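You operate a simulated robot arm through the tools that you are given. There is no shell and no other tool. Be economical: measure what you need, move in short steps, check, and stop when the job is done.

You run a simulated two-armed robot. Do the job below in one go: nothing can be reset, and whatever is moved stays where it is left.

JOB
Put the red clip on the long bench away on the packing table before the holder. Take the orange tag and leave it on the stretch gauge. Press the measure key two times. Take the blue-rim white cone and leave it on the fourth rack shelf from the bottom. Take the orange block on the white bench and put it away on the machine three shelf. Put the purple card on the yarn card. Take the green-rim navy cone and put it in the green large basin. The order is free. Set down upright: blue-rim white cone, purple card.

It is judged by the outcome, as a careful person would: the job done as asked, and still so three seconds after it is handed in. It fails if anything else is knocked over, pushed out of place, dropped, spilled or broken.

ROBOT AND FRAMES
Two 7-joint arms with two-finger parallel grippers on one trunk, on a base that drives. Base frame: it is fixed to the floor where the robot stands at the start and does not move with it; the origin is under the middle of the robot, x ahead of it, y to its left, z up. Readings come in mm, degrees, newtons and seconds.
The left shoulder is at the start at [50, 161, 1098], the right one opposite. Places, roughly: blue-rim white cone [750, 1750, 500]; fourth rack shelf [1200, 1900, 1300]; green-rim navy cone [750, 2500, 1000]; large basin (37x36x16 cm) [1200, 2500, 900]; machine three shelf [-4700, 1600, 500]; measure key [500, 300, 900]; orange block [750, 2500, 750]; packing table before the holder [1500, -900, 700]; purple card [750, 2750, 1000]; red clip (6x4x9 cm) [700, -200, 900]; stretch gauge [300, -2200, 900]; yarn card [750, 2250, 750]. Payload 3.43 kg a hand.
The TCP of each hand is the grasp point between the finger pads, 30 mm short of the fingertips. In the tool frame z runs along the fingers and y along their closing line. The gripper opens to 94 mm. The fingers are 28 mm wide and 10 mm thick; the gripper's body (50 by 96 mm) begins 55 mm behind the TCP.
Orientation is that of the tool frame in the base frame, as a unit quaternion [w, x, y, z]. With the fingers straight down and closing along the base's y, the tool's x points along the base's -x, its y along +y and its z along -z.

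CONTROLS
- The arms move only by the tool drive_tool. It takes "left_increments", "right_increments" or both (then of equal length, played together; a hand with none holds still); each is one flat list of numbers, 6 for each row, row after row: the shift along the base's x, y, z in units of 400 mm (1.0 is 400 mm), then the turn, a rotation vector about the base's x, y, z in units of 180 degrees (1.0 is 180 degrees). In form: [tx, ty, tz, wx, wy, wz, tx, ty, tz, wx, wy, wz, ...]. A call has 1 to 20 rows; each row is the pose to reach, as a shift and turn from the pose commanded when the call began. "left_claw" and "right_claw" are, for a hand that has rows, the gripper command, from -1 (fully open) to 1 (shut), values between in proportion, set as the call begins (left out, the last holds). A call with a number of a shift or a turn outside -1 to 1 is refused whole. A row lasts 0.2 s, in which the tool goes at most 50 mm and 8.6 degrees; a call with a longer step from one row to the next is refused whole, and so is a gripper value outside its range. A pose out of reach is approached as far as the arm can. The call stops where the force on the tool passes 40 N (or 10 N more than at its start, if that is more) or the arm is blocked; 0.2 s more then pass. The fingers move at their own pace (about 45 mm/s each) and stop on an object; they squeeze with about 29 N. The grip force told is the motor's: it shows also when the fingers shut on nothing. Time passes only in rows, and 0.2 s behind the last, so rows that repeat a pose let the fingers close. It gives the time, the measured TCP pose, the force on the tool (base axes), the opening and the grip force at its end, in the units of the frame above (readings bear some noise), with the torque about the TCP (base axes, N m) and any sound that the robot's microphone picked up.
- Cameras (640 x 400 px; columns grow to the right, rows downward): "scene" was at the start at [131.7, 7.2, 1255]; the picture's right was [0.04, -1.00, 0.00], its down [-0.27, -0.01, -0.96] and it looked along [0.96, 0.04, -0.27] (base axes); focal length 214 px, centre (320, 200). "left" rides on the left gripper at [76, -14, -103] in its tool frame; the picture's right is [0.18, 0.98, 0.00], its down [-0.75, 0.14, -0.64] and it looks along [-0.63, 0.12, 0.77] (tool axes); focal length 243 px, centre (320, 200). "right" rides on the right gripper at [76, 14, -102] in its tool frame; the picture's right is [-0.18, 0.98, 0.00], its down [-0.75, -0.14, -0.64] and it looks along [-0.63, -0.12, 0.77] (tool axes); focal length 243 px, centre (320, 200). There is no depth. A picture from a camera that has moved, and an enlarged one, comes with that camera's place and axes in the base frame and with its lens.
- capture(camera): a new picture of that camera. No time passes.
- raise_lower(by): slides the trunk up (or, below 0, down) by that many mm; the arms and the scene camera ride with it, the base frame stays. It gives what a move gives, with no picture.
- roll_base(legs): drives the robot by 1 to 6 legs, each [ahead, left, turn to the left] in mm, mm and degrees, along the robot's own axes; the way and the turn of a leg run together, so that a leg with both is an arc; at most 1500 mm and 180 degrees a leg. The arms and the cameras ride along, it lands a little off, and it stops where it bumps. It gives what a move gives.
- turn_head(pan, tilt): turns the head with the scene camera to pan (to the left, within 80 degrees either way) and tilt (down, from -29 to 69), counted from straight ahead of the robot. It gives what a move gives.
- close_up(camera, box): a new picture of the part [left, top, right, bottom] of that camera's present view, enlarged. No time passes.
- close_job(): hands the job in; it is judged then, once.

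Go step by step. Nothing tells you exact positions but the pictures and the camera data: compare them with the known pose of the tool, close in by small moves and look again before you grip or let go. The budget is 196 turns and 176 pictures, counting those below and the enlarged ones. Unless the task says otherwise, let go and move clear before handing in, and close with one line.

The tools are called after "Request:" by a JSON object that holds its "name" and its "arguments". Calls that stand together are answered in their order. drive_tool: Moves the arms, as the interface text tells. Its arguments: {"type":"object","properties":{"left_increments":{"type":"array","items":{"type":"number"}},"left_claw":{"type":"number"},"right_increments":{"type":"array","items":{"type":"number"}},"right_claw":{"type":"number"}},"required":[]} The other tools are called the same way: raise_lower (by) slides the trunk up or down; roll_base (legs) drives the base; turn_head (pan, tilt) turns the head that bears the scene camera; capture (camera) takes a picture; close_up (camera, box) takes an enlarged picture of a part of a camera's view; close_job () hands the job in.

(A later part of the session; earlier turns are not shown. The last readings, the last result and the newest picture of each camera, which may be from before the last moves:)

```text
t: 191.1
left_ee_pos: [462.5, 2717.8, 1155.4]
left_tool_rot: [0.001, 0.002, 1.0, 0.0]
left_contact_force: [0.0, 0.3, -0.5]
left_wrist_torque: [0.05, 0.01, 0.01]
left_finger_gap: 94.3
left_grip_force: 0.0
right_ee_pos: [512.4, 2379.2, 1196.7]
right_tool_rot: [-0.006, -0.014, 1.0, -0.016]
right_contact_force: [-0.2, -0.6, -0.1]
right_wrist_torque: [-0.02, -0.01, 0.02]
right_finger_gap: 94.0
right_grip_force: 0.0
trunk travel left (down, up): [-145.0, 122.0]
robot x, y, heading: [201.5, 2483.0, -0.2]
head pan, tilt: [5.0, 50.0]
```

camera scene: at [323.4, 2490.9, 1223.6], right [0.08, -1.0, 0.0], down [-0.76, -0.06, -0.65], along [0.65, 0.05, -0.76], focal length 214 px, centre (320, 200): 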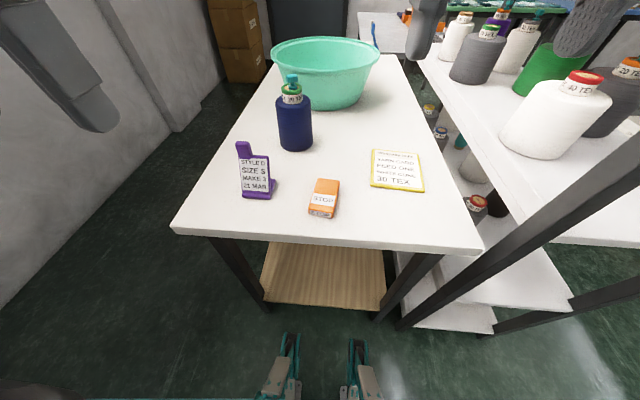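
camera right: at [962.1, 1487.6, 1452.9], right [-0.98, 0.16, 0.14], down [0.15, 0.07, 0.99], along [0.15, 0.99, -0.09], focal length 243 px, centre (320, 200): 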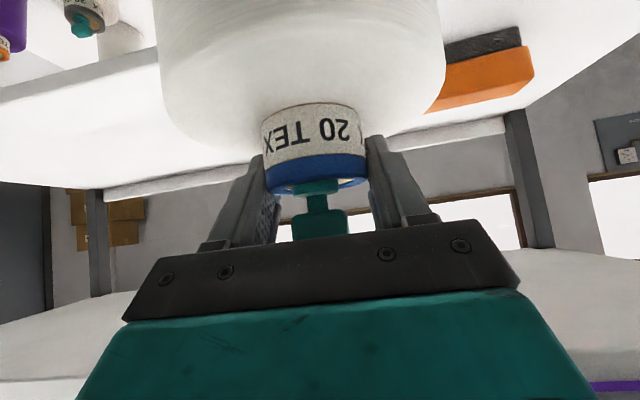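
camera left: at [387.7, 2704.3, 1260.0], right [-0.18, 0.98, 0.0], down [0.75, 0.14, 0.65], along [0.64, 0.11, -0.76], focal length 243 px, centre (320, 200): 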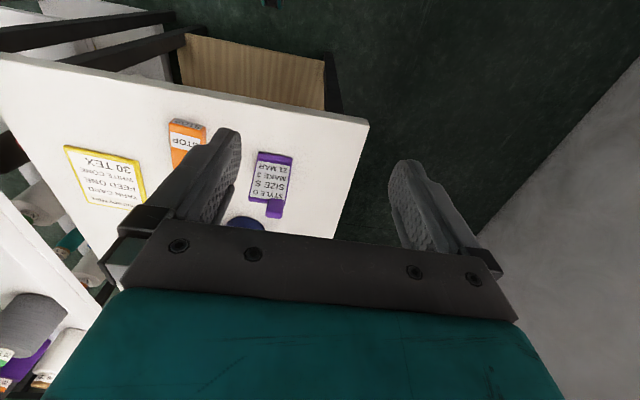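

Purple card: plate about 62 mm wide, centre ≈[660, 2662], tab top ≈ z 975. Moving the open left hand above it.

Request:
{"name": "drive_tool", "arguments": {"left_increments": [0.1, -0.028, -0.04, 0, 0, 0.005, 0.2, -0.056, -0.08, 0, 0, 0.01, 0.3, -0.084, -0.12, 0, 0, 0.015, 0.4, -0.112, -0.16, 0, 0, 0.02, 0.494, -0.14, -0.21, 0, 0, 0.025, 0.494, -0.14, -0.25, 0, 0, 0.025, 0.494, -0.14, -0.25, 0, 0, 0.025], "left_claw": -1}}

Request:
{"name": "capture", "arguments": {"camera": "left"}}

Request:
{"name": "close_up", "arguments": {"camera": "scene", "box": [190, 60, 390, 230]}}

```text
t: 192.7
left_ee_pos: [660.2, 2661.9, 1055.8]
left_tool_rot: [0.001, -0.038, 0.999, 0.001]
left_contact_force: [0.5, -0.2, -0.2]
left_wrist_torque: [-0.01, -0.03, -0.01]
left_finger_gap: 94.1
left_grip_force: 0.0
right_ee_pos: [512.4, 2379.6, 1195.7]
right_tool_rot: [-0.006, -0.014, 1.0, -0.018]
right_contact_force: [0.3, -0.5, 0.1]
right_wrist_torque: [-0.02, 0.04, -0.01]
right_finger_gap: 94.3
right_grip_force: 0.1
trunk travel left (down, up): [-145.0, 122.0]
robot x, y, heading: [209.6, 2476.6, -0.2]
head pan, tilt: [5.0, 50.0]
```

```text
90 pictures are left
camera left: at [586.0, 2640.5, 1158.3], right [-0.26, 0.97, 0.0], down [0.74, 0.2, 0.64], along [0.62, 0.17, -0.77], focal length 243 px, centre (320, 200)
```

left: 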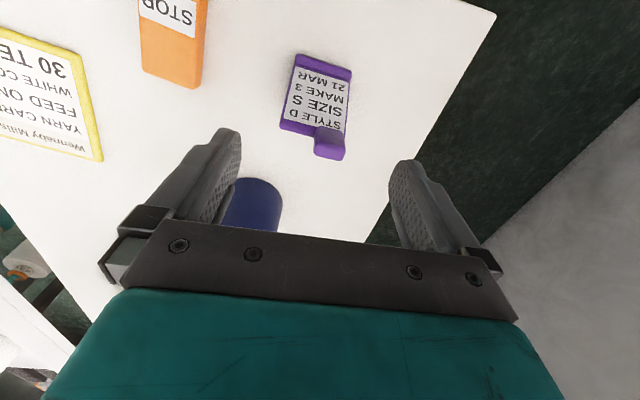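

```text
2.35 times, centred on (290, 145) of scene
camera zoom: at [321.5, 2488.6, 1222.4], right [0.08, -1.0, 0.0], down [-0.76, -0.06, -0.64], along [0.64, 0.05, -0.77], focal length 505 px, centre (391, 329)
```

zoom: 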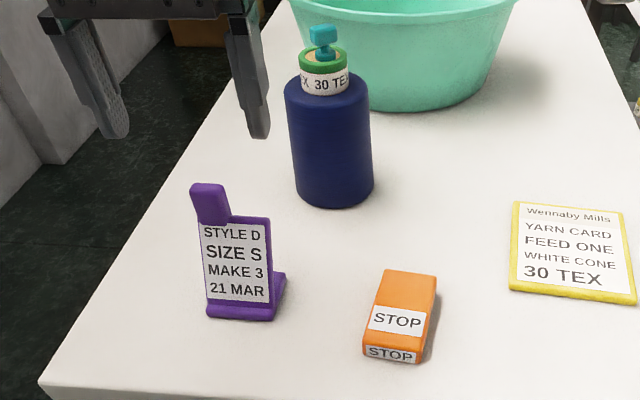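

Card plate at grip height is near [669, 2659]. Descending around it.

Request:
{"name": "drive_tool", "arguments": {"left_increments": [0.0225, -0.0075, -0.06, 0, 0, 0.01, 0.0225, -0.0075, -0.14, 0, 0, 0.01, 0.0225, -0.0075, -0.22, 0, 0, 0.01, 0.0225, -0.0075, -0.28, 0, 0, 0.01, 0.0225, -0.0075, -0.32, 0, 0, 0.01, 0.0225, -0.0075, -0.32, 0, 0, 0.01]}}

Request:
{"name": "capture", "arguments": {"camera": "left"}}

Request:
{"name": "close_up", "arguments": {"camera": "scene", "box": [190, 60, 390, 230]}}

```text
t: 194.1
left_ee_pos: [668.7, 2657.0, 928.6]
left_tool_rot: [0.001, -0.054, 0.999, -0.001]
left_contact_force: [-0.4, -0.4, -0.2]
left_wrist_torque: [0.0, -0.01, -0.04]
left_finger_gap: 94.0
left_grip_force: 0.0
right_ee_pos: [512.6, 2380.3, 1196.2]
right_tool_rot: [-0.006, -0.015, 1.0, -0.018]
right_contact_force: [0.7, -0.4, 0.1]
right_wrist_torque: [0.0, 0.01, 0.02]
right_finger_gap: 93.9
right_grip_force: 0.0
trunk travel left (down, up): [-145.0, 122.0]
robot x, y, heading: [205.5, 2477.6, -0.3]
head pan, tilt: [5.0, 50.0]
```

```text
88 pictures are left
camera left: at [595.0, 2633.5, 1031.1], right [-0.29, 0.96, 0.0], down [0.73, 0.22, 0.64], along [0.62, 0.19, -0.77], focal length 243 px, centre (320, 200)
```

left: 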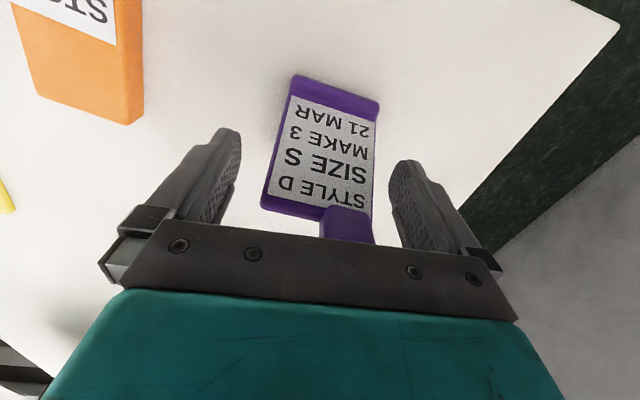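

```text
2.35 times, centred on (290, 145) of scene
camera zoom: at [321.5, 2488.6, 1222.5], right [0.08, -1.0, 0.0], down [-0.76, -0.06, -0.64], along [0.64, 0.05, -0.77], focal length 505 px, centre (391, 329)
```

zoom: 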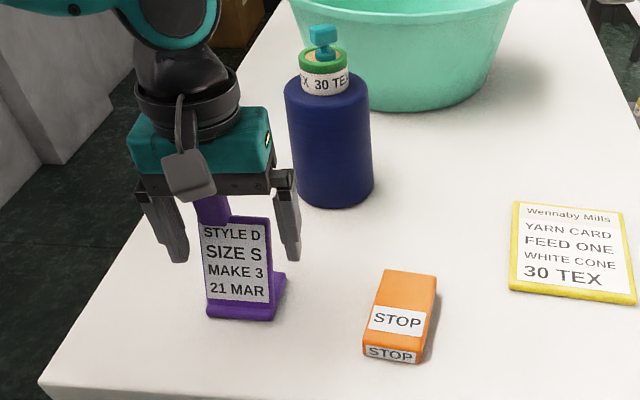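

Request:
{"name": "drive_tool", "arguments": {"left_increments": [0, 0, 0, 0, 0, 0, 0, 0, 0, 0, 0, 0, 0, 0, 0, 0, 0, 0, 0, 0, 0, 0, 0, 0], "left_claw": 1}}

Request:
{"name": "drive_tool", "arguments": {"left_increments": [0, 0, 0.03, 0, 0, 0, 0, 0, 0.08, 0, 0, 0, 0, 0, 0.15, 0, 0, 0, 0, 0, 0.2, 0, 0, 0]}}

Request:
{"name": "close_up", "arguments": {"camera": "scene", "box": [190, 20, 430, 230]}}

Request:
{"name": "capture", "arguments": {"camera": "left"}}

```text
t: 195.1
left_ee_pos: [668.5, 2657.4, 929.1]
left_tool_rot: [0.0, -0.053, 0.999, 0.001]
left_contact_force: [-0.6, 0.7, 2.4]
left_wrist_torque: [0.12, 0.05, -0.01]
left_finger_gap: 68.4
left_grip_force: 29.2
right_ee_pos: [512.5, 2379.1, 1196.1]
right_tool_rot: [-0.006, -0.014, 1.0, -0.017]
right_contact_force: [0.4, -0.2, -0.3]
right_wrist_torque: [-0.02, -0.01, 0.03]
right_finger_gap: 94.1
right_grip_force: 0.1
trunk travel left (down, up): [-145.0, 122.0]
robot x, y, heading: [206.8, 2480.4, -0.2]
head pan, tilt: [5.0, 50.0]
```

```text
t: 196.1
left_ee_pos: [667.8, 2658.3, 1008.0]
left_tool_rot: [0.0, -0.053, 0.999, 0.001]
left_contact_force: [-0.7, 0.8, -1.1]
left_wrist_torque: [0.03, -0.02, 0.02]
left_finger_gap: 68.6
left_grip_force: 29.0
right_ee_pos: [512.6, 2379.6, 1195.1]
right_tool_rot: [-0.006, -0.014, 1.0, -0.017]
right_contact_force: [0.3, 0.0, 0.4]
right_wrist_torque: [0.01, 0.0, 0.03]
right_finger_gap: 94.0
right_grip_force: 0.2
trunk travel left (down, up): [-145.0, 122.0]
robot x, y, heading: [204.7, 2478.3, -0.3]
head pan, tilt: [5.0, 50.0]
```

```text
1.90 times, centred on (310, 125) of scene
camera zoom: at [321.5, 2488.6, 1222.4], right [0.08, -1.0, 0.0], down [-0.76, -0.06, -0.64], along [0.64, 0.05, -0.77], focal length 408 px, centre (339, 343)
```

zoom: 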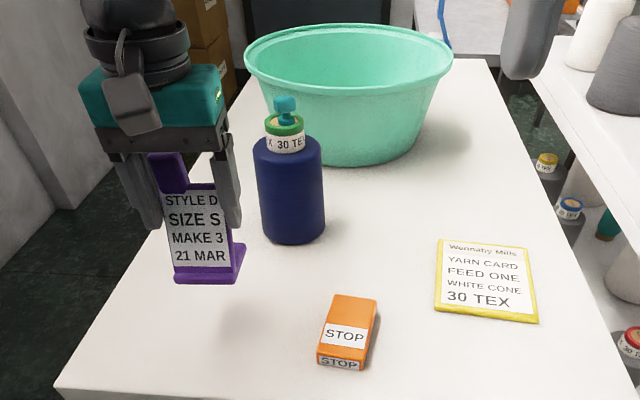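

```text
85 pictures are left
camera left: at [593.7, 2635.2, 1111.6], right [-0.29, 0.96, 0.0], down [0.73, 0.22, 0.64], along [0.61, 0.19, -0.77], focal length 243 px, centre (320, 200)
```

left: 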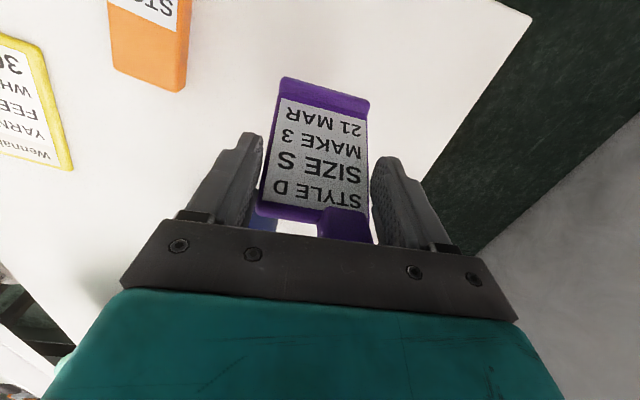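

Card held securely. The yarn card is centred at about [762, 2323]. Tucking the right hand, raising the left a bit, and strafing right.

Request:
{"name": "drive_tool", "arguments": {"left_increments": [0, 0, 0.05, 0, 0, 0, 0, 0, 0.1, 0, 0, 0, 0, 0, 0.1, 0, 0, 0, 0, 0, 0.1, 0, 0, 0], "right_increments": [-0.1, 0, 0, 0, 0, 0, -0.2, 0, 0, 0, 0, 0, -0.3, 0, 0, 0, 0, 0, -0.38, 0, 0, 0, 0, 0]}}

Request:
{"name": "roll_base", "arguments": {"legs": [[0, -215, 0]]}}

Request:
{"name": "drive_tool", "arguments": {"left_increments": [0.04, -0.05, 0, 0, 0, -0.008, 0.08, -0.1, 0, 0, 0, -0.016, 0.12, -0.15, 0, 0, 0, -0.025, 0.16, -0.2, 0, 0, 0, -0.025, 0.2, -0.25, 0, 0, 0, -0.025, 0.24, -0.285, 0, 0, 0, -0.025, 0.24, -0.285, -0.05, 0, 0, -0.025, 0.24, -0.285, -0.05, 0, 0, -0.025]}}

Request:
{"name": "capture", "arguments": {"camera": "left"}}

Request:
{"name": "capture", "arguments": {"camera": "scene"}}

```text
t: 197.1
left_ee_pos: [666.1, 2660.1, 1049.6]
left_tool_rot: [0.001, -0.055, 0.998, 0.001]
left_contact_force: [-0.3, -0.9, 0.5]
left_wrist_torque: [-0.01, -0.01, 0.0]
left_finger_gap: 68.9
left_grip_force: 29.5
right_ee_pos: [379.7, 2378.8, 1195.9]
right_tool_rot: [-0.002, -0.002, 1.0, -0.021]
right_contact_force: [1.9, 0.9, -6.0]
right_wrist_torque: [-0.28, -0.01, -0.14]
right_finger_gap: 93.9
right_grip_force: 0.1
trunk travel left (down, up): [-145.0, 122.0]
robot x, y, heading: [208.0, 2476.6, -0.5]
head pan, tilt: [5.0, 50.0]
stopped in row 4 (right hand): the force on the tool passed its limit (the readings are from after the stop); the commanded pose is now the measured one
```

```text
t: 197.9
left_ee_pos: [664.4, 2643.2, 1048.6]
left_tool_rot: [0.001, -0.055, 0.998, -0.001]
left_contact_force: [0.3, 0.7, -1.7]
left_wrist_torque: [-0.02, -0.02, 0.01]
left_finger_gap: 68.5
left_grip_force: 29.6
right_ee_pos: [375.8, 2364.8, 1195.4]
right_tool_rot: [0.0, -0.007, 1.0, -0.026]
right_contact_force: [10.1, -5.0, -4.8]
right_wrist_torque: [0.21, 0.54, -0.36]
right_finger_gap: 93.2
right_grip_force: 0.0
trunk travel left (down, up): [-145.0, 122.0]
robot x, y, heading: [205.2, 2456.9, -0.2]
head pan, tilt: [5.0, 50.0]
stopped in leg 1: the robot was blocked; the commanded pose is now the measured one
```

```text
t: 199.7
left_ee_pos: [690.0, 2614.0, 1033.3]
left_tool_rot: [0.002, -0.016, 1.0, -0.002]
left_contact_force: [0.1, 0.2, -0.4]
left_wrist_torque: [0.04, 0.01, -0.01]
left_finger_gap: 68.8
left_grip_force: 28.2
left hand out of reach, approached as far as the arm can: row 2, 3, 4, 5, 6, 7, 8
right_ee_pos: [375.7, 2365.1, 1195.0]
right_tool_rot: [-0.002, -0.007, 1.0, -0.027]
right_contact_force: [2.8, -1.5, -5.3]
right_wrist_torque: [-0.14, 0.11, -0.11]
right_finger_gap: 93.7
right_grip_force: 0.1
trunk travel left (down, up): [-145.0, 122.0]
robot x, y, heading: [204.7, 2460.3, 0.2]
head pan, tilt: [5.0, 50.0]
```

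```text
84 pictures are left
camera left: at [613.6, 2596.0, 1135.6], right [-0.21, 0.98, 0.0], down [0.75, 0.17, 0.65], along [0.63, 0.14, -0.76], focal length 243 px, centre (320, 200)
```

left: 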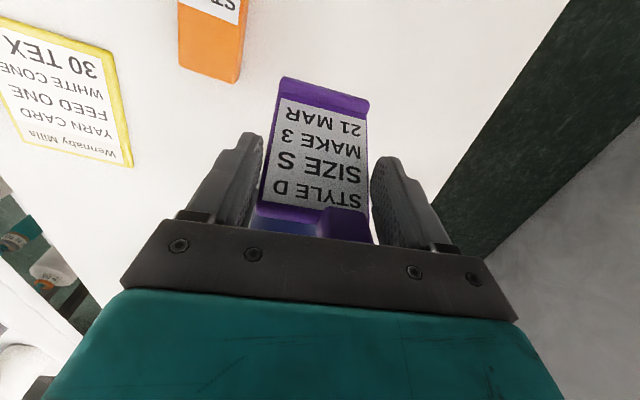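

```text
83 pictures are left
camera scene: at [318.1, 2473.5, 1223.6], right [0.09, -1.0, 0.0], down [-0.75, -0.07, -0.65], along [0.65, 0.05, -0.76], focal length 214 px, centre (320, 200)
```

scene: 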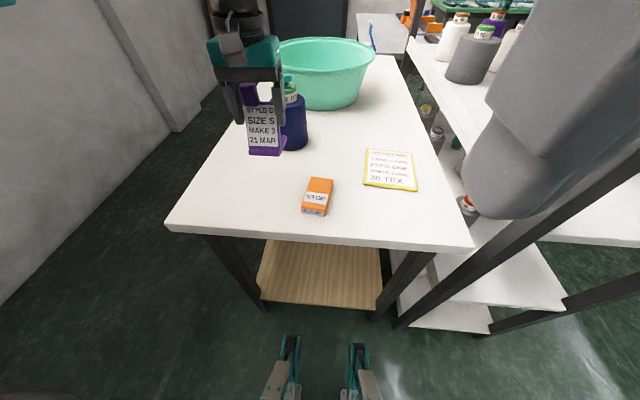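

The right hand touched the head and blocked things. Moving it outward, then strafing again.

Request:
{"name": "drive_tool", "arguments": {"right_increments": [0.05, -0.05, 0, 0, 0, 0, 0.1, -0.12, 0, 0, 0, 0, 0.15, -0.2, 0, 0, 0, 0, 0.15, -0.27, 0, 0, 0, 0]}}

Request:
{"name": "roll_base", "arguments": {"legs": [[0, -195, 0]]}}

Request:
{"name": "capture", "arguments": {"camera": "scene"}}

```text
t: 200.7
left_ee_pos: [690.9, 2609.6, 1032.5]
left_tool_rot: [0.002, -0.015, 1.0, 0.0]
left_contact_force: [0.1, 0.8, -0.6]
left_wrist_torque: [-0.01, 0.02, -0.02]
left_finger_gap: 68.8
left_grip_force: 29.0
right_ee_pos: [441.0, 2252.5, 1194.5]
right_tool_rot: [-0.004, -0.007, 1.0, -0.025]
right_contact_force: [-0.4, 0.8, 0.2]
right_wrist_torque: [-0.04, 0.02, -0.01]
right_finger_gap: 94.2
right_grip_force: 0.1
trunk travel left (down, up): [-145.0, 122.0]
robot x, y, heading: [209.1, 2459.2, 0.1]
head pan, tilt: [5.0, 50.0]
```

```text
t: 202.3
left_ee_pos: [690.8, 2414.9, 1032.7]
left_tool_rot: [0.0, -0.017, 1.0, 0.001]
left_contact_force: [0.6, -0.4, -0.9]
left_wrist_torque: [0.02, 0.0, 0.0]
left_finger_gap: 68.6
left_grip_force: 29.3
right_ee_pos: [441.1, 2057.7, 1194.1]
right_tool_rot: [-0.004, -0.008, 1.0, -0.024]
right_contact_force: [0.6, 0.1, 0.0]
right_wrist_torque: [-0.01, 0.01, -0.02]
right_finger_gap: 93.7
right_grip_force: 0.0
trunk travel left (down, up): [-145.0, 122.0]
robot x, y, heading: [206.2, 2263.3, -0.1]
head pan, tilt: [5.0, 50.0]
```

```text
82 pictures are left
camera scene: at [321.0, 2274.6, 1222.4], right [0.09, -1.0, 0.0], down [-0.76, -0.07, -0.64], along [0.64, 0.06, -0.77], focal length 214 px, centre (320, 200)
```

scene: 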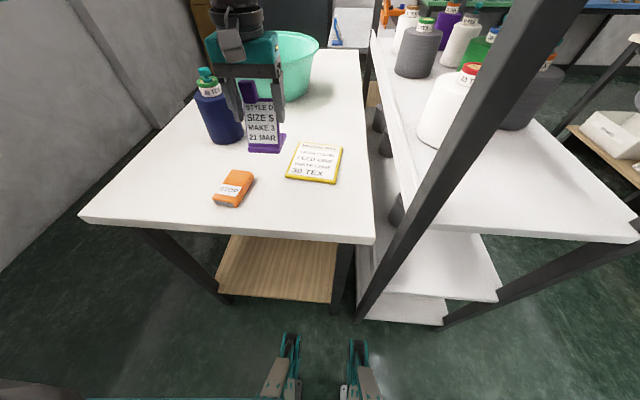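

Request:
{"name": "drive_tool", "arguments": {"left_increments": [0.03, -0.06, 0, 0, 0, 0, 0.06, -0.12, 0, 0, 0, 0, 0.1, -0.18, -0.03, 0, 0, 0, 0.14, -0.2275, -0.06, 0, 0, 0, 0.185, -0.2275, -0.1, 0, 0, 0, 0.185, -0.2275, -0.14, 0, 0, 0, 0.185, -0.2275, -0.14, 0, 0, 0]}}

Request:
{"name": "capture", "arguments": {"camera": "left"}}

Request:
{"name": "close_up", "arguments": {"camera": "scene", "box": [200, 60, 400, 230]}}

```text
t: 203.9
left_ee_pos: [689.2, 2417.8, 995.8]
left_tool_rot: [0.0, -0.015, 1.0, 0.0]
left_contact_force: [-0.4, -0.2, -0.2]
left_wrist_torque: [0.0, -0.03, -0.01]
left_finger_gap: 68.8
left_grip_force: 29.3
left hand out of reach, approached as far as the arm can: row 1, 2, 3, 4, 5, 6, 7
right_ee_pos: [440.6, 2057.4, 1195.3]
right_tool_rot: [-0.004, -0.008, 1.0, -0.024]
right_contact_force: [0.4, -1.1, 0.0]
right_wrist_torque: [0.03, 0.01, 0.0]
right_finger_gap: 94.0
right_grip_force: 0.0
trunk travel left (down, up): [-145.0, 122.0]
robot x, y, heading: [205.3, 2264.4, -0.2]
head pan, tilt: [5.0, 50.0]
```

```text
81 pictures are left
camera left: at [614.7, 2399.1, 1098.2], right [-0.21, 0.98, 0.0], down [0.75, 0.16, 0.64], along [0.63, 0.14, -0.77], focal length 243 px, centre (320, 200)
```

left: 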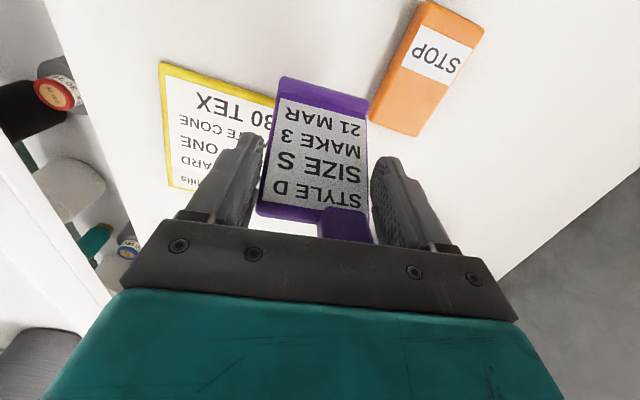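

```text
2.35 times, centred on (300, 145) of scene
camera zoom: at [320.9, 2275.2, 1222.4], right [0.09, -1.0, 0.0], down [-0.76, -0.07, -0.64], along [0.64, 0.06, -0.77], focal length 505 px, centre (367, 329)
```

zoom: 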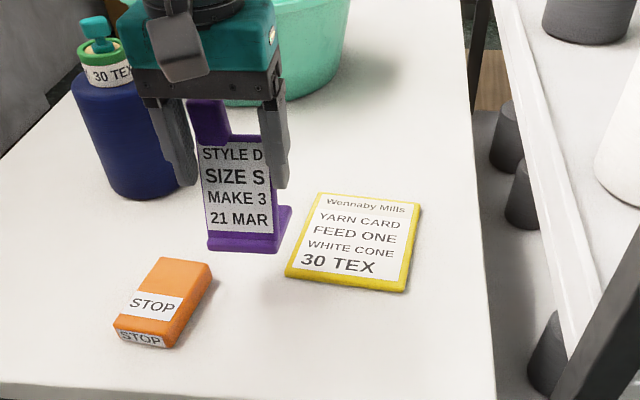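

The left arm is limited here because the hand is high relative to the shoulder. Raising the trunk gives the arm more reach.

Request:
{"name": "raise_lower", "arguments": {"by": 115}}

Request:
{"name": "drive_tool", "arguments": {"left_increments": [0.03, -0.06, -0.06, 0, 0, 0, 0.06, -0.12, -0.12, 0, 0, 0, 0.1, -0.18, -0.18, 0, 0, 0, 0.14, -0.23, -0.24, 0, 0, 0, 0.19, -0.23, -0.3, 0, 0, 0, 0.19, -0.23, -0.35, 0, 0, 0, 0.19, -0.23, -0.35, 0, 0, 0]}}

Request:
{"name": "capture", "arguments": {"camera": "left"}}

Request:
{"name": "capture", "arguments": {"camera": "scene"}}

```text
t: 205.3
left_ee_pos: [689.0, 2417.5, 1108.4]
left_tool_rot: [0.0, -0.016, 1.0, 0.0]
left_contact_force: [-0.1, -0.1, -1.9]
left_wrist_torque: [0.03, 0.02, 0.01]
left_finger_gap: 68.6
left_grip_force: 29.1
right_ee_pos: [440.7, 2057.3, 1308.8]
right_tool_rot: [-0.003, -0.006, 1.0, -0.025]
right_contact_force: [-0.6, 0.0, 0.4]
right_wrist_torque: [0.01, -0.01, -0.04]
right_finger_gap: 93.8
right_grip_force: 0.0
trunk travel left (down, up): [-260.0, 7.0]
robot x, y, heading: [205.7, 2264.3, -0.0]
head pan, tilt: [5.0, 50.0]
```

```text
t: 206.9
left_ee_pos: [679.5, 2431.4, 1034.6]
left_tool_rot: [0.001, -0.016, 1.0, 0.001]
left_contact_force: [-0.4, 0.4, -0.5]
left_wrist_torque: [-0.02, 0.01, -0.01]
left_finger_gap: 68.8
left_grip_force: 28.8
left hand out of reach, approached as far as the arm can: row 1, 2, 3, 4, 5, 6, 7
right_ee_pos: [441.4, 2057.7, 1310.7]
right_tool_rot: [-0.004, -0.007, 1.0, -0.024]
right_contact_force: [0.3, 0.8, 0.0]
right_wrist_torque: [-0.02, 0.01, 0.02]
right_finger_gap: 94.0
right_grip_force: 0.0
trunk travel left (down, up): [-260.0, 7.0]
robot x, y, heading: [207.5, 2265.5, 0.1]
head pan, tilt: [5.0, 50.0]
```

```text
79 pictures are left
camera left: at [604.1, 2413.7, 1136.5], right [-0.21, 0.98, 0.0], down [0.75, 0.16, 0.64], along [0.63, 0.14, -0.77], focal length 243 px, centre (320, 200)
```

left: 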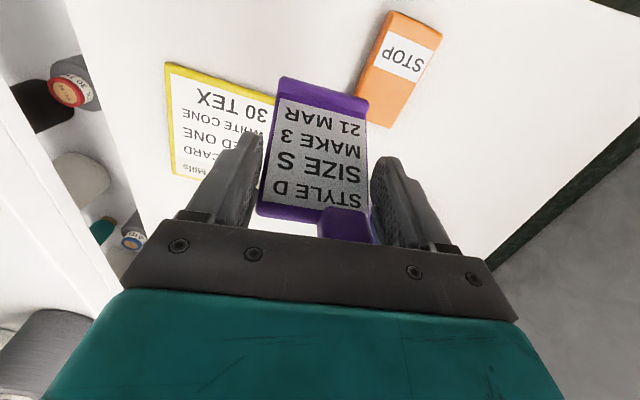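

```text
78 pictures are left
camera scene: at [321.0, 2275.2, 1337.4], right [0.09, -1.0, 0.0], down [-0.76, -0.07, -0.64], along [0.64, 0.06, -0.77], focal length 214 px, centre (320, 200)
```

scene: 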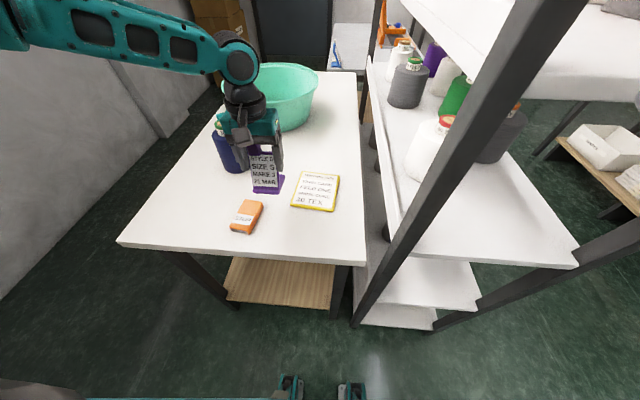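

Request:
{"name": "drive_tool", "arguments": {"left_increments": [0.02, 0.02, -0.06, 0, 0, 0, 0.06, 0.04, -0.12, 0, 0, 0, 0.1, 0.04, -0.18, 0, 0, 0, 0.15, 0.04, -0.2, 0, 0, 0, 0.2, 0.04, -0.2, 0, 0, 0]}}

```text
t: 208.2
left_ee_pos: [702.2, 2486.0, 987.6]
left_tool_rot: [0.001, -0.016, 1.0, -0.001]
left_contact_force: [-0.7, 0.8, -0.1]
left_wrist_torque: [-0.05, 0.0, -0.01]
left_finger_gap: 68.5
left_grip_force: 29.0
left hand out of reach, approached as far as the arm can: row 1, 2, 3, 4, 5
right_ee_pos: [440.8, 2058.0, 1309.6]
right_tool_rot: [-0.004, -0.007, 1.0, -0.025]
right_contact_force: [-0.4, 0.4, 0.5]
right_wrist_torque: [0.02, 0.03, 0.03]
right_finger_gap: 94.3
right_grip_force: 0.1
trunk travel left (down, up): [-260.0, 7.0]
robot x, y, heading: [208.3, 2264.7, -0.0]
head pan, tilt: [5.0, 50.0]
```

The arm reaches farther when the target lies more to its own side. I'll move the base right and slightly ahead, aiming at the near half of the yarn card.

Request:
{"name": "drive_tool", "arguments": {"right_increments": [-0.05, -0.05, 0, 0, 0, 0, -0.1, -0.1, 0, 0, 0, 0]}}

Request:
{"name": "roll_base", "arguments": {"legs": [[0, -145, 0], [25, 0, 0]]}}

Request:
{"name": "capture", "arguments": {"camera": "scene"}}

Request:
{"name": "capture", "arguments": {"camera": "left"}}

```text
t: 208.8
left_ee_pos: [701.5, 2487.4, 988.2]
left_tool_rot: [0.001, -0.016, 1.0, 0.0]
left_contact_force: [0.3, -0.2, -0.4]
left_wrist_torque: [0.01, 0.01, -0.01]
left_finger_gap: 68.4
left_grip_force: 29.2
right_ee_pos: [400.5, 2018.3, 1310.3]
right_tool_rot: [-0.004, -0.007, 1.0, -0.024]
right_contact_force: [-0.2, -0.6, -0.9]
right_wrist_torque: [0.02, -0.02, 0.04]
right_finger_gap: 93.8
right_grip_force: 0.0
trunk travel left (down, up): [-260.0, 7.0]
robot x, y, heading: [205.4, 2263.4, -0.2]
head pan, tilt: [5.0, 50.0]
```

```text
t: 210.7
left_ee_pos: [725.4, 2340.9, 988.4]
left_tool_rot: [0.002, -0.015, 1.0, 0.0]
left_contact_force: [-0.1, 0.5, -0.5]
left_wrist_torque: [0.02, -0.03, -0.02]
left_finger_gap: 68.7
left_grip_force: 28.9
right_ee_pos: [423.6, 1873.2, 1310.8]
right_tool_rot: [-0.003, -0.007, 1.0, -0.025]
right_contact_force: [-0.2, -0.1, 0.4]
right_wrist_torque: [-0.01, 0.0, -0.02]
right_finger_gap: 94.1
right_grip_force: 0.0
trunk travel left (down, up): [-260.0, 7.0]
robot x, y, heading: [228.8, 2118.2, -0.1]
head pan, tilt: [5.0, 50.0]
stopped in leg 2: the robot was blocked; the commanded pose is now the measured one
```

```text
77 pictures are left
camera scene: at [343.0, 2130.6, 1337.6], right [0.09, -1.0, 0.0], down [-0.76, -0.07, -0.64], along [0.64, 0.06, -0.77], focal length 214 px, centre (320, 200)
```

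scene: 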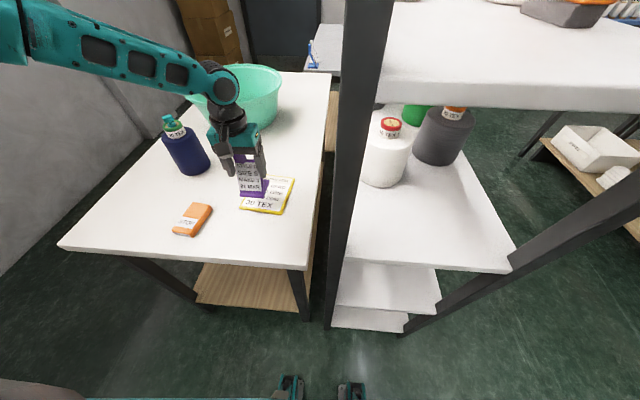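

```text
76 pictures are left
camera left: at [650.0, 2323.8, 1091.0], right [-0.22, 0.98, 0.0], down [0.75, 0.17, 0.64], along [0.63, 0.14, -0.76], focal length 243 px, centre (320, 200)
```

left: 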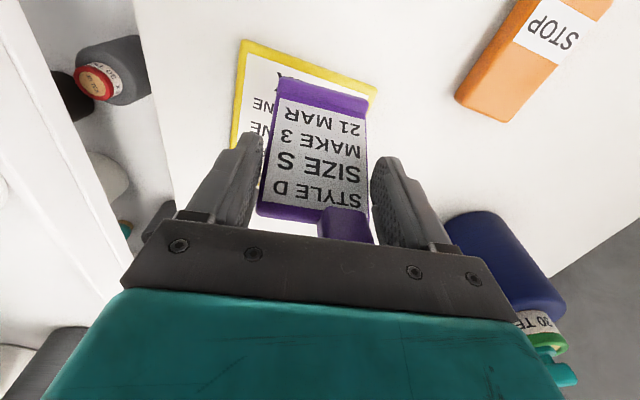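

Nearly there: the yarn card's near edge is at x≈700 and its centre at y≈2325. Moving 28 mm farther and lowering part way.

Request:
{"name": "drive_tool", "arguments": {"left_increments": [0.0, -0.0, -0.05, 0, 0, 0, 0.03, -0.02, -0.08, 0, 0, 0, 0.075, -0.038, -0.1, 0, 0, 0, 0.075, -0.038, -0.1, 0, 0, 0]}}

Request:
{"name": "capture", "arguments": {"camera": "left"}}

Request:
{"name": "close_up", "arguments": {"camera": "scene", "box": [160, 100, 340, 250]}}

```text
t: 211.7
left_ee_pos: [723.3, 2350.6, 975.7]
left_tool_rot: [0.001, -0.016, 1.0, 0.0]
left_contact_force: [0.1, -0.9, -0.2]
left_wrist_torque: [-0.04, 0.02, 0.0]
left_finger_gap: 68.8
left_grip_force: 29.3
left hand out of reach, approached as far as the arm can: row 1, 2, 3, 4
right_ee_pos: [424.2, 1873.0, 1309.5]
right_tool_rot: [-0.005, -0.007, 1.0, -0.025]
right_contact_force: [0.1, 0.0, -1.0]
right_wrist_torque: [0.03, -0.01, -0.04]
right_finger_gap: 94.3
right_grip_force: 0.0
trunk travel left (down, up): [-260.0, 7.0]
robot x, y, heading: [227.3, 2117.9, -0.2]
head pan, tilt: [5.0, 50.0]
```

```text
75 pictures are left
camera left: at [648.1, 2332.6, 1077.8], right [-0.22, 0.98, 0.0], down [0.75, 0.17, 0.64], along [0.63, 0.14, -0.77], focal length 243 px, centre (320, 200)
```

left: 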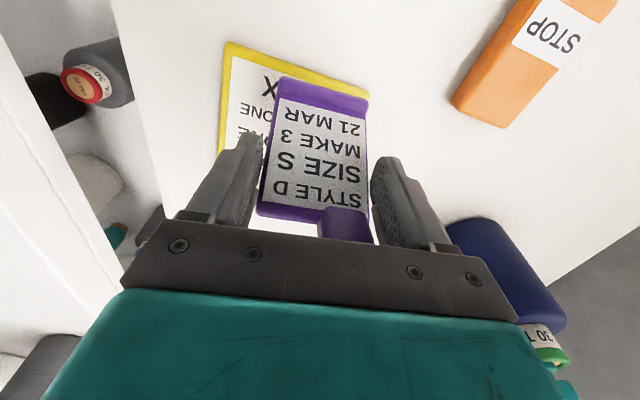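

```text
2.67 times, centred on (250, 175) of scene
camera zoom: at [344.3, 2130.4, 1337.4], right [0.09, -1.0, 0.0], down [-0.76, -0.07, -0.64], along [0.64, 0.06, -0.77], focal length 572 px, centre (507, 267)
```

zoom: 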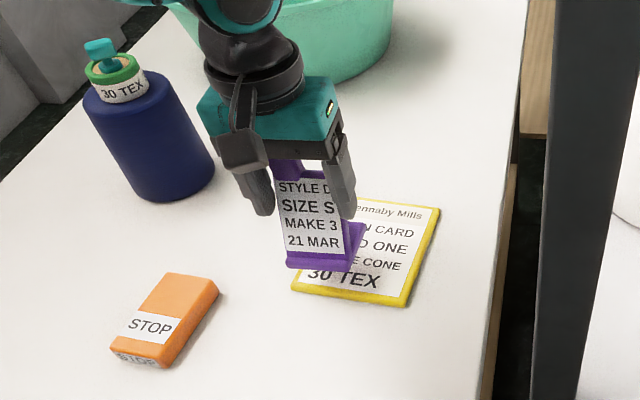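

The arm is at a limit. I'll try yawing the hand to relieve the wrist while reaching.

Request:
{"name": "drive_tool", "arguments": {"left_increments": [0, 0, 0.03, 0, 0, -0.03, 0, 0, 0.03, 0, 0, -0.07, 0, 0, 0.03, 0, 0, -0.11, 0.03, -0.02, 0.03, 0, 0, -0.11, 0.06, -0.05, 0.03, 0, 0, -0.11, 0.06, -0.05, -0.03, 0, 0, -0.11]}}

```text
t: 213.1
left_ee_pos: [725.1, 2346.8, 981.5]
left_tool_rot: [0.002, 0.157, 0.988, -0.001]
left_contact_force: [0.4, 0.1, -0.5]
left_wrist_torque: [0.05, 0.01, 0.05]
left_finger_gap: 68.5
left_grip_force: 28.9
left hand out of reach, approached as far as the arm can: row 4, 5, 6
right_ee_pos: [423.7, 1872.9, 1310.2]
right_tool_rot: [-0.004, -0.007, 1.0, -0.025]
right_contact_force: [-0.1, -0.6, 0.6]
right_wrist_torque: [-0.03, 0.01, 0.0]
right_finger_gap: 93.8
right_grip_force: 0.2
trunk travel left (down, up): [-260.0, 7.0]
robot x, y, heading: [228.6, 2121.8, -0.2]
head pan, tilt: [5.0, 50.0]
```

Yaw isn't the cause; the arm's elbow posture may be. I'll return the hand to its nominal high pose and extend afresh.

Request:
{"name": "drive_tool", "arguments": {"left_increments": [-0.03, 0, 0.1, 0, 0, 0.02, -0.06, 0, 0.2, 0, 0, 0.04, -0.1, 0, 0.3, 0, 0, 0.06, -0.15, 0, 0.4, 0, 0, 0.08, -0.2, 0, 0.5, 0, 0, 0.1, -0.25, 0, 0.59, 0, 0, 0.11, -0.3, 0, 0.68, 0, 0, 0.11, -0.35, 0, 0.76, 0, 0, 0.11]}}

Request:
{"name": "capture", "arguments": {"camera": "scene"}}

Request:
{"name": "drive_tool", "arguments": {"left_increments": [0.08, -0.0, -0.06, 0, 0, 0, 0.16, -0.0, -0.12, 0, 0, 0, 0.24, -0.01, -0.18, 0, 0, 0, 0.32, -0.02, -0.24, 0, 0, 0, 0.4, -0.03, -0.3, 0, 0, 0, 0.44, -0.05, -0.38, 0, 0, 0, 0.44, -0.05, -0.46, 0, 0, 0, 0.44, -0.05, -0.55, 0, 0, 0, 0.44, -0.05, -0.64, 0, 0, 0, 0.44, -0.05, -0.73, 0, 0, 0, 0.44, -0.05, -0.8, 0, 0, 0]}}

```text
t: 214.9
left_ee_pos: [584.6, 2347.8, 1284.6]
left_tool_rot: [0.001, -0.016, 1.0, 0.0]
left_contact_force: [-0.1, 0.2, -1.7]
left_wrist_torque: [-0.02, -0.01, 0.01]
left_finger_gap: 68.5
left_grip_force: 29.0
right_ee_pos: [424.2, 1872.6, 1310.5]
right_tool_rot: [-0.005, -0.006, 1.0, -0.025]
right_contact_force: [0.0, -0.2, 0.3]
right_wrist_torque: [-0.03, -0.01, -0.05]
right_finger_gap: 93.8
right_grip_force: 0.0
trunk travel left (down, up): [-260.0, 7.0]
robot x, y, heading: [228.1, 2121.8, -0.2]
head pan, tilt: [5.0, 50.0]
```

```text
73 pictures are left
camera scene: at [343.5, 2130.3, 1337.5], right [0.09, -1.0, 0.0], down [-0.76, -0.07, -0.64], along [0.64, 0.06, -0.77], focal length 214 px, centre (320, 200)
```

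scene: 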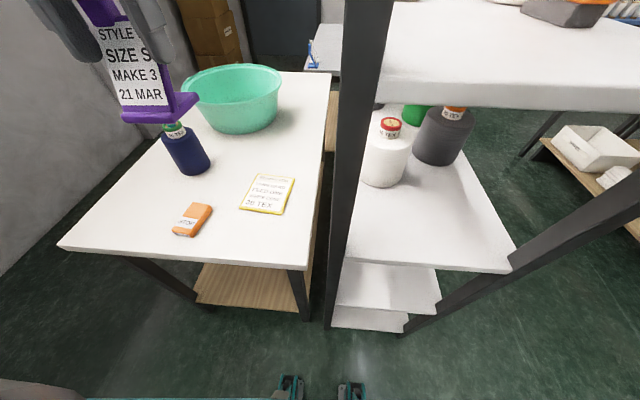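

```text
t: 217.3
left_ee_pos: [729.6, 2347.6, 985.2]
left_tool_rot: [0.002, -0.015, 1.0, 0.0]
left_contact_force: [-0.1, 1.1, -0.1]
left_wrist_torque: [0.01, 0.01, 0.0]
left_finger_gap: 68.5
left_grip_force: 29.1
left hand out of reach, approached as far as the arm can: row 8, 9, 10, 11
right_ee_pos: [423.9, 1873.4, 1309.5]
right_tool_rot: [-0.005, -0.007, 1.0, -0.025]
right_contact_force: [0.7, 0.5, -0.7]
right_wrist_torque: [0.03, -0.02, 0.01]
right_finger_gap: 94.2
right_grip_force: 0.0
trunk travel left (down, up): [-260.0, 7.0]
robot x, y, heading: [231.3, 2118.6, 0.1]
head pan, tilt: [5.0, 50.0]
```

It reaches [760, 2328] at a height 133 mm below the shoulder, so lowering the trunk should do it. Raising the hand, then lowering the trunk.

Request:
{"name": "drive_tool", "arguments": {"left_increments": [0.0, 0, 0.1, 0, 0, 0, 0.03, -0.02, 0.2, 0, 0, 0, 0.07, -0.05, 0.3, 0, 0, 0, 0.07, -0.05, 0.3, 0, 0, 0]}}

Request:
{"name": "raise_lower", "arguments": {"by": -135}}

Request:
{"name": "capture", "arguments": {"camera": "left"}}

```text
t: 218.3
left_ee_pos: [757.0, 2330.5, 1105.0]
left_tool_rot: [0.001, -0.016, 1.0, 0.0]
left_contact_force: [0.3, 0.0, -0.9]
left_wrist_torque: [0.02, 0.02, 0.01]
left_finger_gap: 68.5
left_grip_force: 27.9
right_ee_pos: [424.6, 1874.3, 1310.1]
right_tool_rot: [-0.004, -0.007, 1.0, -0.025]
right_contact_force: [-0.1, 0.1, 0.2]
right_wrist_torque: [0.0, 0.0, 0.01]
right_finger_gap: 94.0
right_grip_force: 0.1
trunk travel left (down, up): [-260.0, 7.0]
robot x, y, heading: [231.7, 2120.3, -0.2]
head pan, tilt: [5.0, 50.0]
```

```text
t: 219.9
left_ee_pos: [757.8, 2329.6, 969.8]
left_tool_rot: [0.002, -0.015, 1.0, 0.0]
left_contact_force: [0.7, 0.0, 0.6]
left_wrist_torque: [0.03, 0.0, 0.0]
left_finger_gap: 68.9
left_grip_force: 28.6
right_ee_pos: [425.2, 1873.2, 1174.8]
right_tool_rot: [-0.004, -0.007, 1.0, -0.025]
right_contact_force: [-0.2, 0.3, 0.5]
right_wrist_torque: [-0.01, -0.01, 0.03]
right_finger_gap: 94.0
right_grip_force: 0.1
trunk travel left (down, up): [-125.0, 142.0]
robot x, y, heading: [229.1, 2119.6, -0.2]
head pan, tilt: [5.0, 50.0]
```

```text
72 pictures are left
camera left: at [683.0, 2311.6, 1072.7], right [-0.22, 0.98, 0.0], down [0.75, 0.17, 0.64], along [0.63, 0.14, -0.77], focal length 243 px, centre (320, 200)
```

left: 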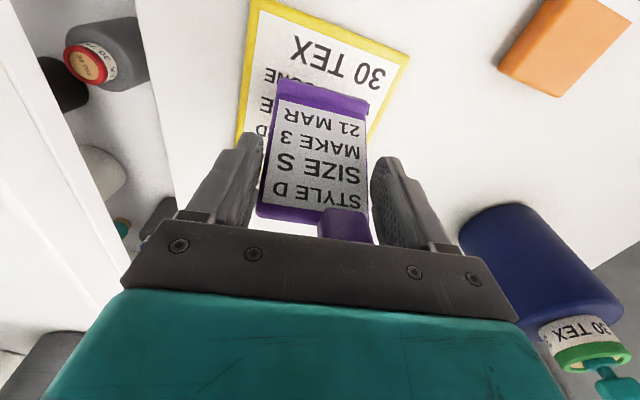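

Over the yarn card now. Lowering with the trunk first.

Request:
{"name": "raise_lower", "arguments": {"by": -28}}

Request:
{"name": "capture", "arguments": {"camera": "left"}}

Request:
{"name": "close_up", "arguments": {"camera": "scene", "box": [160, 80, 340, 230]}}

```text
t: 220.7
left_ee_pos: [757.4, 2330.2, 940.5]
left_tool_rot: [0.001, -0.015, 1.0, 0.001]
left_contact_force: [0.0, -0.1, -0.6]
left_wrist_torque: [-0.02, -0.02, -0.02]
left_finger_gap: 68.4
left_grip_force: 29.5
right_ee_pos: [424.9, 1873.8, 1147.7]
right_tool_rot: [-0.003, -0.006, 1.0, -0.025]
right_contact_force: [0.5, -0.3, -0.3]
right_wrist_torque: [-0.03, -0.02, -0.01]
right_finger_gap: 94.0
right_grip_force: 0.0
trunk travel left (down, up): [-97.0, 170.0]
robot x, y, heading: [226.0, 2119.6, -0.1]
head pan, tilt: [5.0, 50.0]
```

```text
71 pictures are left
camera left: at [683.0, 2311.5, 1044.6], right [-0.22, 0.98, 0.0], down [0.75, 0.17, 0.64], along [0.63, 0.14, -0.77], focal length 243 px, centre (320, 200)
```

left: 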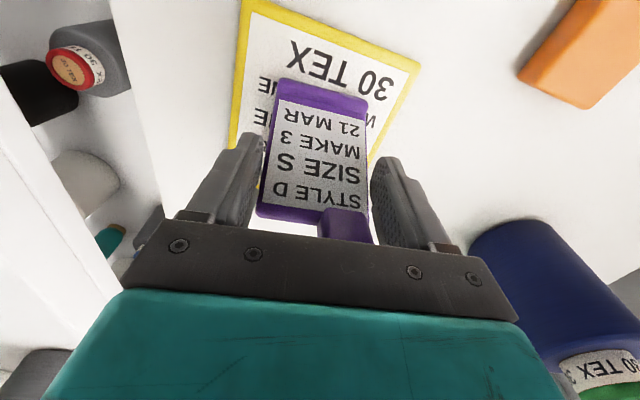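

```text
2.67 times, centred on (250, 155) of scene
camera zoom: at [344.1, 2130.5, 1174.4], right [0.09, -1.0, 0.0], down [-0.76, -0.07, -0.64], along [0.64, 0.06, -0.77], focal length 572 px, centre (507, 320)
```

zoom: 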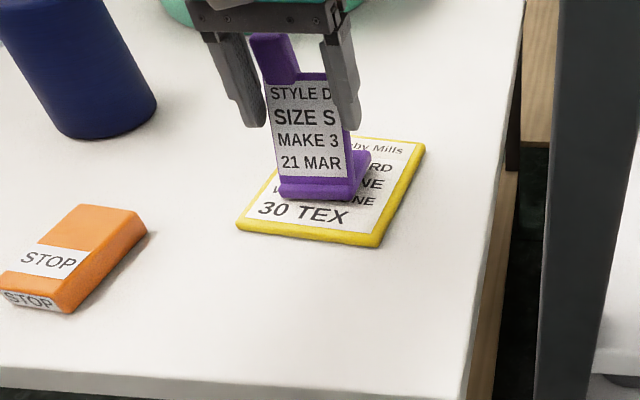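

Request:
{"name": "drive_tool", "arguments": {"left_increments": [0, 0, -0.006, 0, 0, 0, 0, 0, -0.012, 0, 0, 0, 0, 0, -0.018, 0, 0, 0, 0, 0, -0.022, 0, 0, 0]}}

Request:
{"name": "close_up", "arguments": {"camera": "scene", "box": [190, 90, 310, 190]}}

```text
t: 221.7
left_ee_pos: [758.5, 2327.5, 935.9]
left_tool_rot: [0.006, -0.016, 1.0, -0.001]
left_contact_force: [1.7, -4.0, 19.0]
left_wrist_torque: [0.41, 0.03, -0.1]
left_finger_gap: 68.9
left_grip_force: 28.7
right_ee_pos: [423.8, 1871.9, 1147.8]
right_tool_rot: [-0.003, -0.007, 1.0, -0.025]
right_contact_force: [-0.3, 0.3, -0.2]
right_wrist_torque: [-0.03, 0.0, -0.02]
right_finger_gap: 94.0
right_grip_force: 0.0
trunk travel left (down, up): [-97.0, 170.0]
robot x, y, heading: [229.1, 2119.6, -0.4]
head pan, tilt: [5.0, 50.0]
```

```text
4.00 times, centred on (250, 140) of scene
camera zoom: at [343.0, 2129.5, 1174.9], right [0.09, -1.0, 0.0], down [-0.76, -0.07, -0.64], along [0.64, 0.06, -0.77], focal length 858 px, centre (600, 440)
```

zoom: 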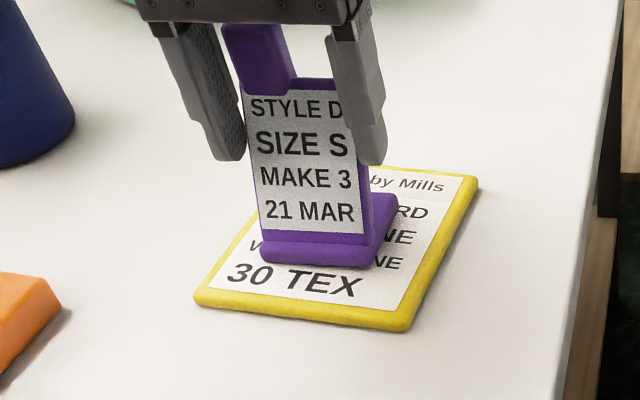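

Resting on the yarn card. Releasing and lifting straight up.

Request:
{"name": "drive_tool", "arguments": {"left_increments": [0, 0, 0.005, 0, 0, 0, 0, 0, 0.005, 0, 0, 0, 0, 0, 0.005, 0, 0, 0, 0, 0, 0.005, 0, 0, 0], "left_claw": -1}}

Request:
{"name": "drive_tool", "arguments": {"left_increments": [0, 0, 0.04, 0, 0, 0, 0, 0, 0.1, 0, 0, 0, 0, 0, 0.18, 0, 0, 0, 0, 0, 0.28, 0, 0, 0, -0.1, 0.03, 0.34, 0, 0, 0, -0.2, 0.06, 0.38, 0, 0, 0]}}

Request:
{"name": "close_up", "arguments": {"camera": "scene", "box": [150, 40, 330, 200]}}

```text
t: 222.7
left_ee_pos: [758.7, 2329.0, 934.7]
left_tool_rot: [0.001, -0.016, 1.0, 0.0]
left_contact_force: [0.1, 0.0, -0.3]
left_wrist_torque: [-0.01, 0.0, -0.01]
left_finger_gap: 93.8
left_grip_force: 0.0
right_ee_pos: [424.3, 1872.5, 1147.0]
right_tool_rot: [-0.004, -0.007, 1.0, -0.025]
right_contact_force: [0.1, 0.1, -0.2]
right_wrist_torque: [0.01, 0.0, -0.01]
right_finger_gap: 94.0
right_grip_force: 0.1
trunk travel left (down, up): [-97.0, 170.0]
robot x, y, heading: [224.0, 2120.5, -0.3]
head pan, tilt: [5.0, 50.0]
```

```text
t: 224.1
left_ee_pos: [676.7, 2355.1, 1086.8]
left_tool_rot: [0.001, -0.016, 1.0, 0.0]
left_contact_force: [-0.1, 0.7, 0.9]
left_wrist_torque: [-0.02, -0.06, 0.02]
left_finger_gap: 94.0
left_grip_force: 0.0
right_ee_pos: [424.0, 1872.1, 1147.5]
right_tool_rot: [-0.004, -0.007, 1.0, -0.024]
right_contact_force: [-0.6, -1.0, -0.1]
right_wrist_torque: [-0.02, 0.01, -0.02]
right_finger_gap: 93.9
right_grip_force: 0.1
trunk travel left (down, up): [-97.0, 170.0]
robot x, y, heading: [230.4, 2118.5, -0.1]
head pan, tilt: [5.0, 50.0]
```

```text
2.50 times, centred on (240, 120) of scene
camera zoom: at [343.7, 2130.6, 1174.5], right [0.09, -1.0, 0.0], down [-0.76, -0.07, -0.64], along [0.64, 0.06, -0.77], focal length 536 px, centre (520, 400)
```

zoom: 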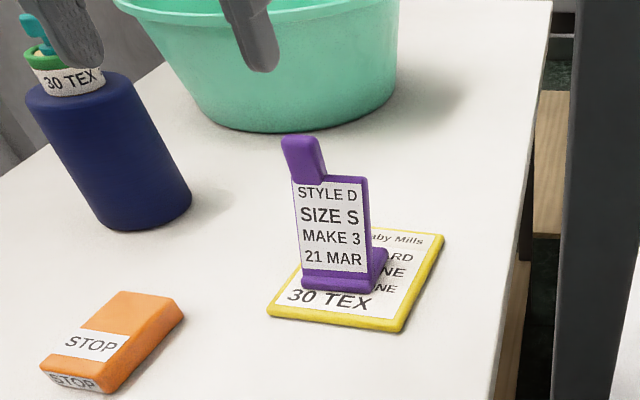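

The purple card stands on the yarn card. Next the orange block at ≈[637, 2500], yawed about -13°. Strafing left and positioning the left hand.

Request:
{"name": "roll_base", "arguments": {"legs": [[0, 200, 0]]}}

Request:
{"name": "drive_tool", "arguments": {"left_increments": [-0.03, -0.04, -0.08, 0, 0, -0.02, -0.06, -0.08, -0.16, 0, 0, -0.04, -0.08, -0.12, -0.24, 0, 0, -0.06, -0.095, -0.14, -0.32, 0, 0, -0.08, -0.095, -0.14, -0.32, 0, 0, -0.08]}}

Request:
{"name": "capture", "arguments": {"camera": "left"}}

Request:
{"name": "capture", "arguments": {"camera": "scene"}}

```text
t: 225.7
left_ee_pos: [677.0, 2557.0, 1086.7]
left_tool_rot: [0.001, -0.016, 1.0, 0.0]
left_contact_force: [0.1, 0.3, 0.3]
left_wrist_torque: [0.01, 0.04, -0.01]
left_finger_gap: 94.0
left_grip_force: 0.2
right_ee_pos: [423.9, 2074.5, 1148.2]
right_tool_rot: [-0.004, -0.007, 1.0, -0.024]
right_contact_force: [0.6, 0.2, -0.9]
right_wrist_torque: [-0.03, 0.0, -0.03]
right_finger_gap: 94.0
right_grip_force: 0.1
trunk travel left (down, up): [-97.0, 170.0]
robot x, y, heading: [229.3, 2321.9, -0.0]
head pan, tilt: [5.0, 50.0]
```

```text
t: 226.9
left_ee_pos: [637.2, 2499.7, 958.3]
left_tool_rot: [0.0, 0.111, 0.994, 0.0]
left_contact_force: [0.4, 0.0, 0.3]
left_wrist_torque: [0.01, 0.02, 0.02]
left_finger_gap: 93.9
left_grip_force: 0.0
right_ee_pos: [424.9, 2073.5, 1147.7]
right_tool_rot: [-0.005, -0.007, 1.0, -0.024]
right_contact_force: [-0.6, 0.4, 0.7]
right_wrist_torque: [-0.03, 0.0, 0.02]
right_finger_gap: 94.2
right_grip_force: 0.0
trunk travel left (down, up): [-97.0, 170.0]
robot x, y, heading: [228.9, 2319.2, 0.2]
head pan, tilt: [5.0, 50.0]
```

```text
67 pictures are left
camera left: at [561.4, 2501.1, 1060.1], right [0.04, 1.0, 0.0], down [0.76, -0.03, 0.64], along [0.64, -0.02, -0.77], focal length 243 px, centre (320, 200)
```

left: 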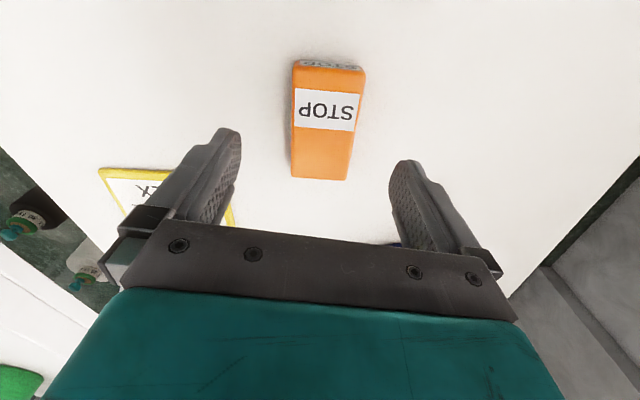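

```text
66 pictures are left
camera scene: at [344.4, 2330.8, 1174.5], right [0.09, -1.0, 0.0], down [-0.76, -0.07, -0.64], along [0.64, 0.06, -0.77], focal length 214 px, centre (320, 200)
```

scene: 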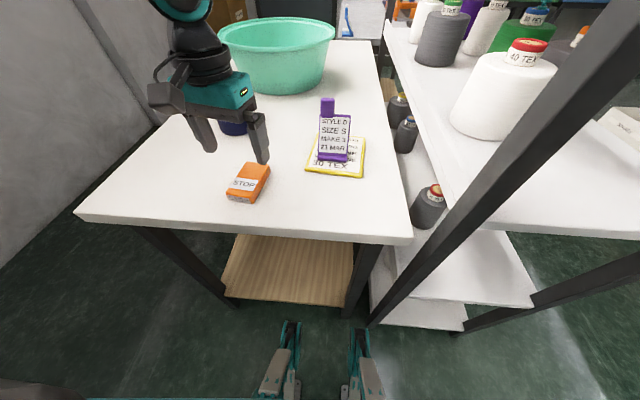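

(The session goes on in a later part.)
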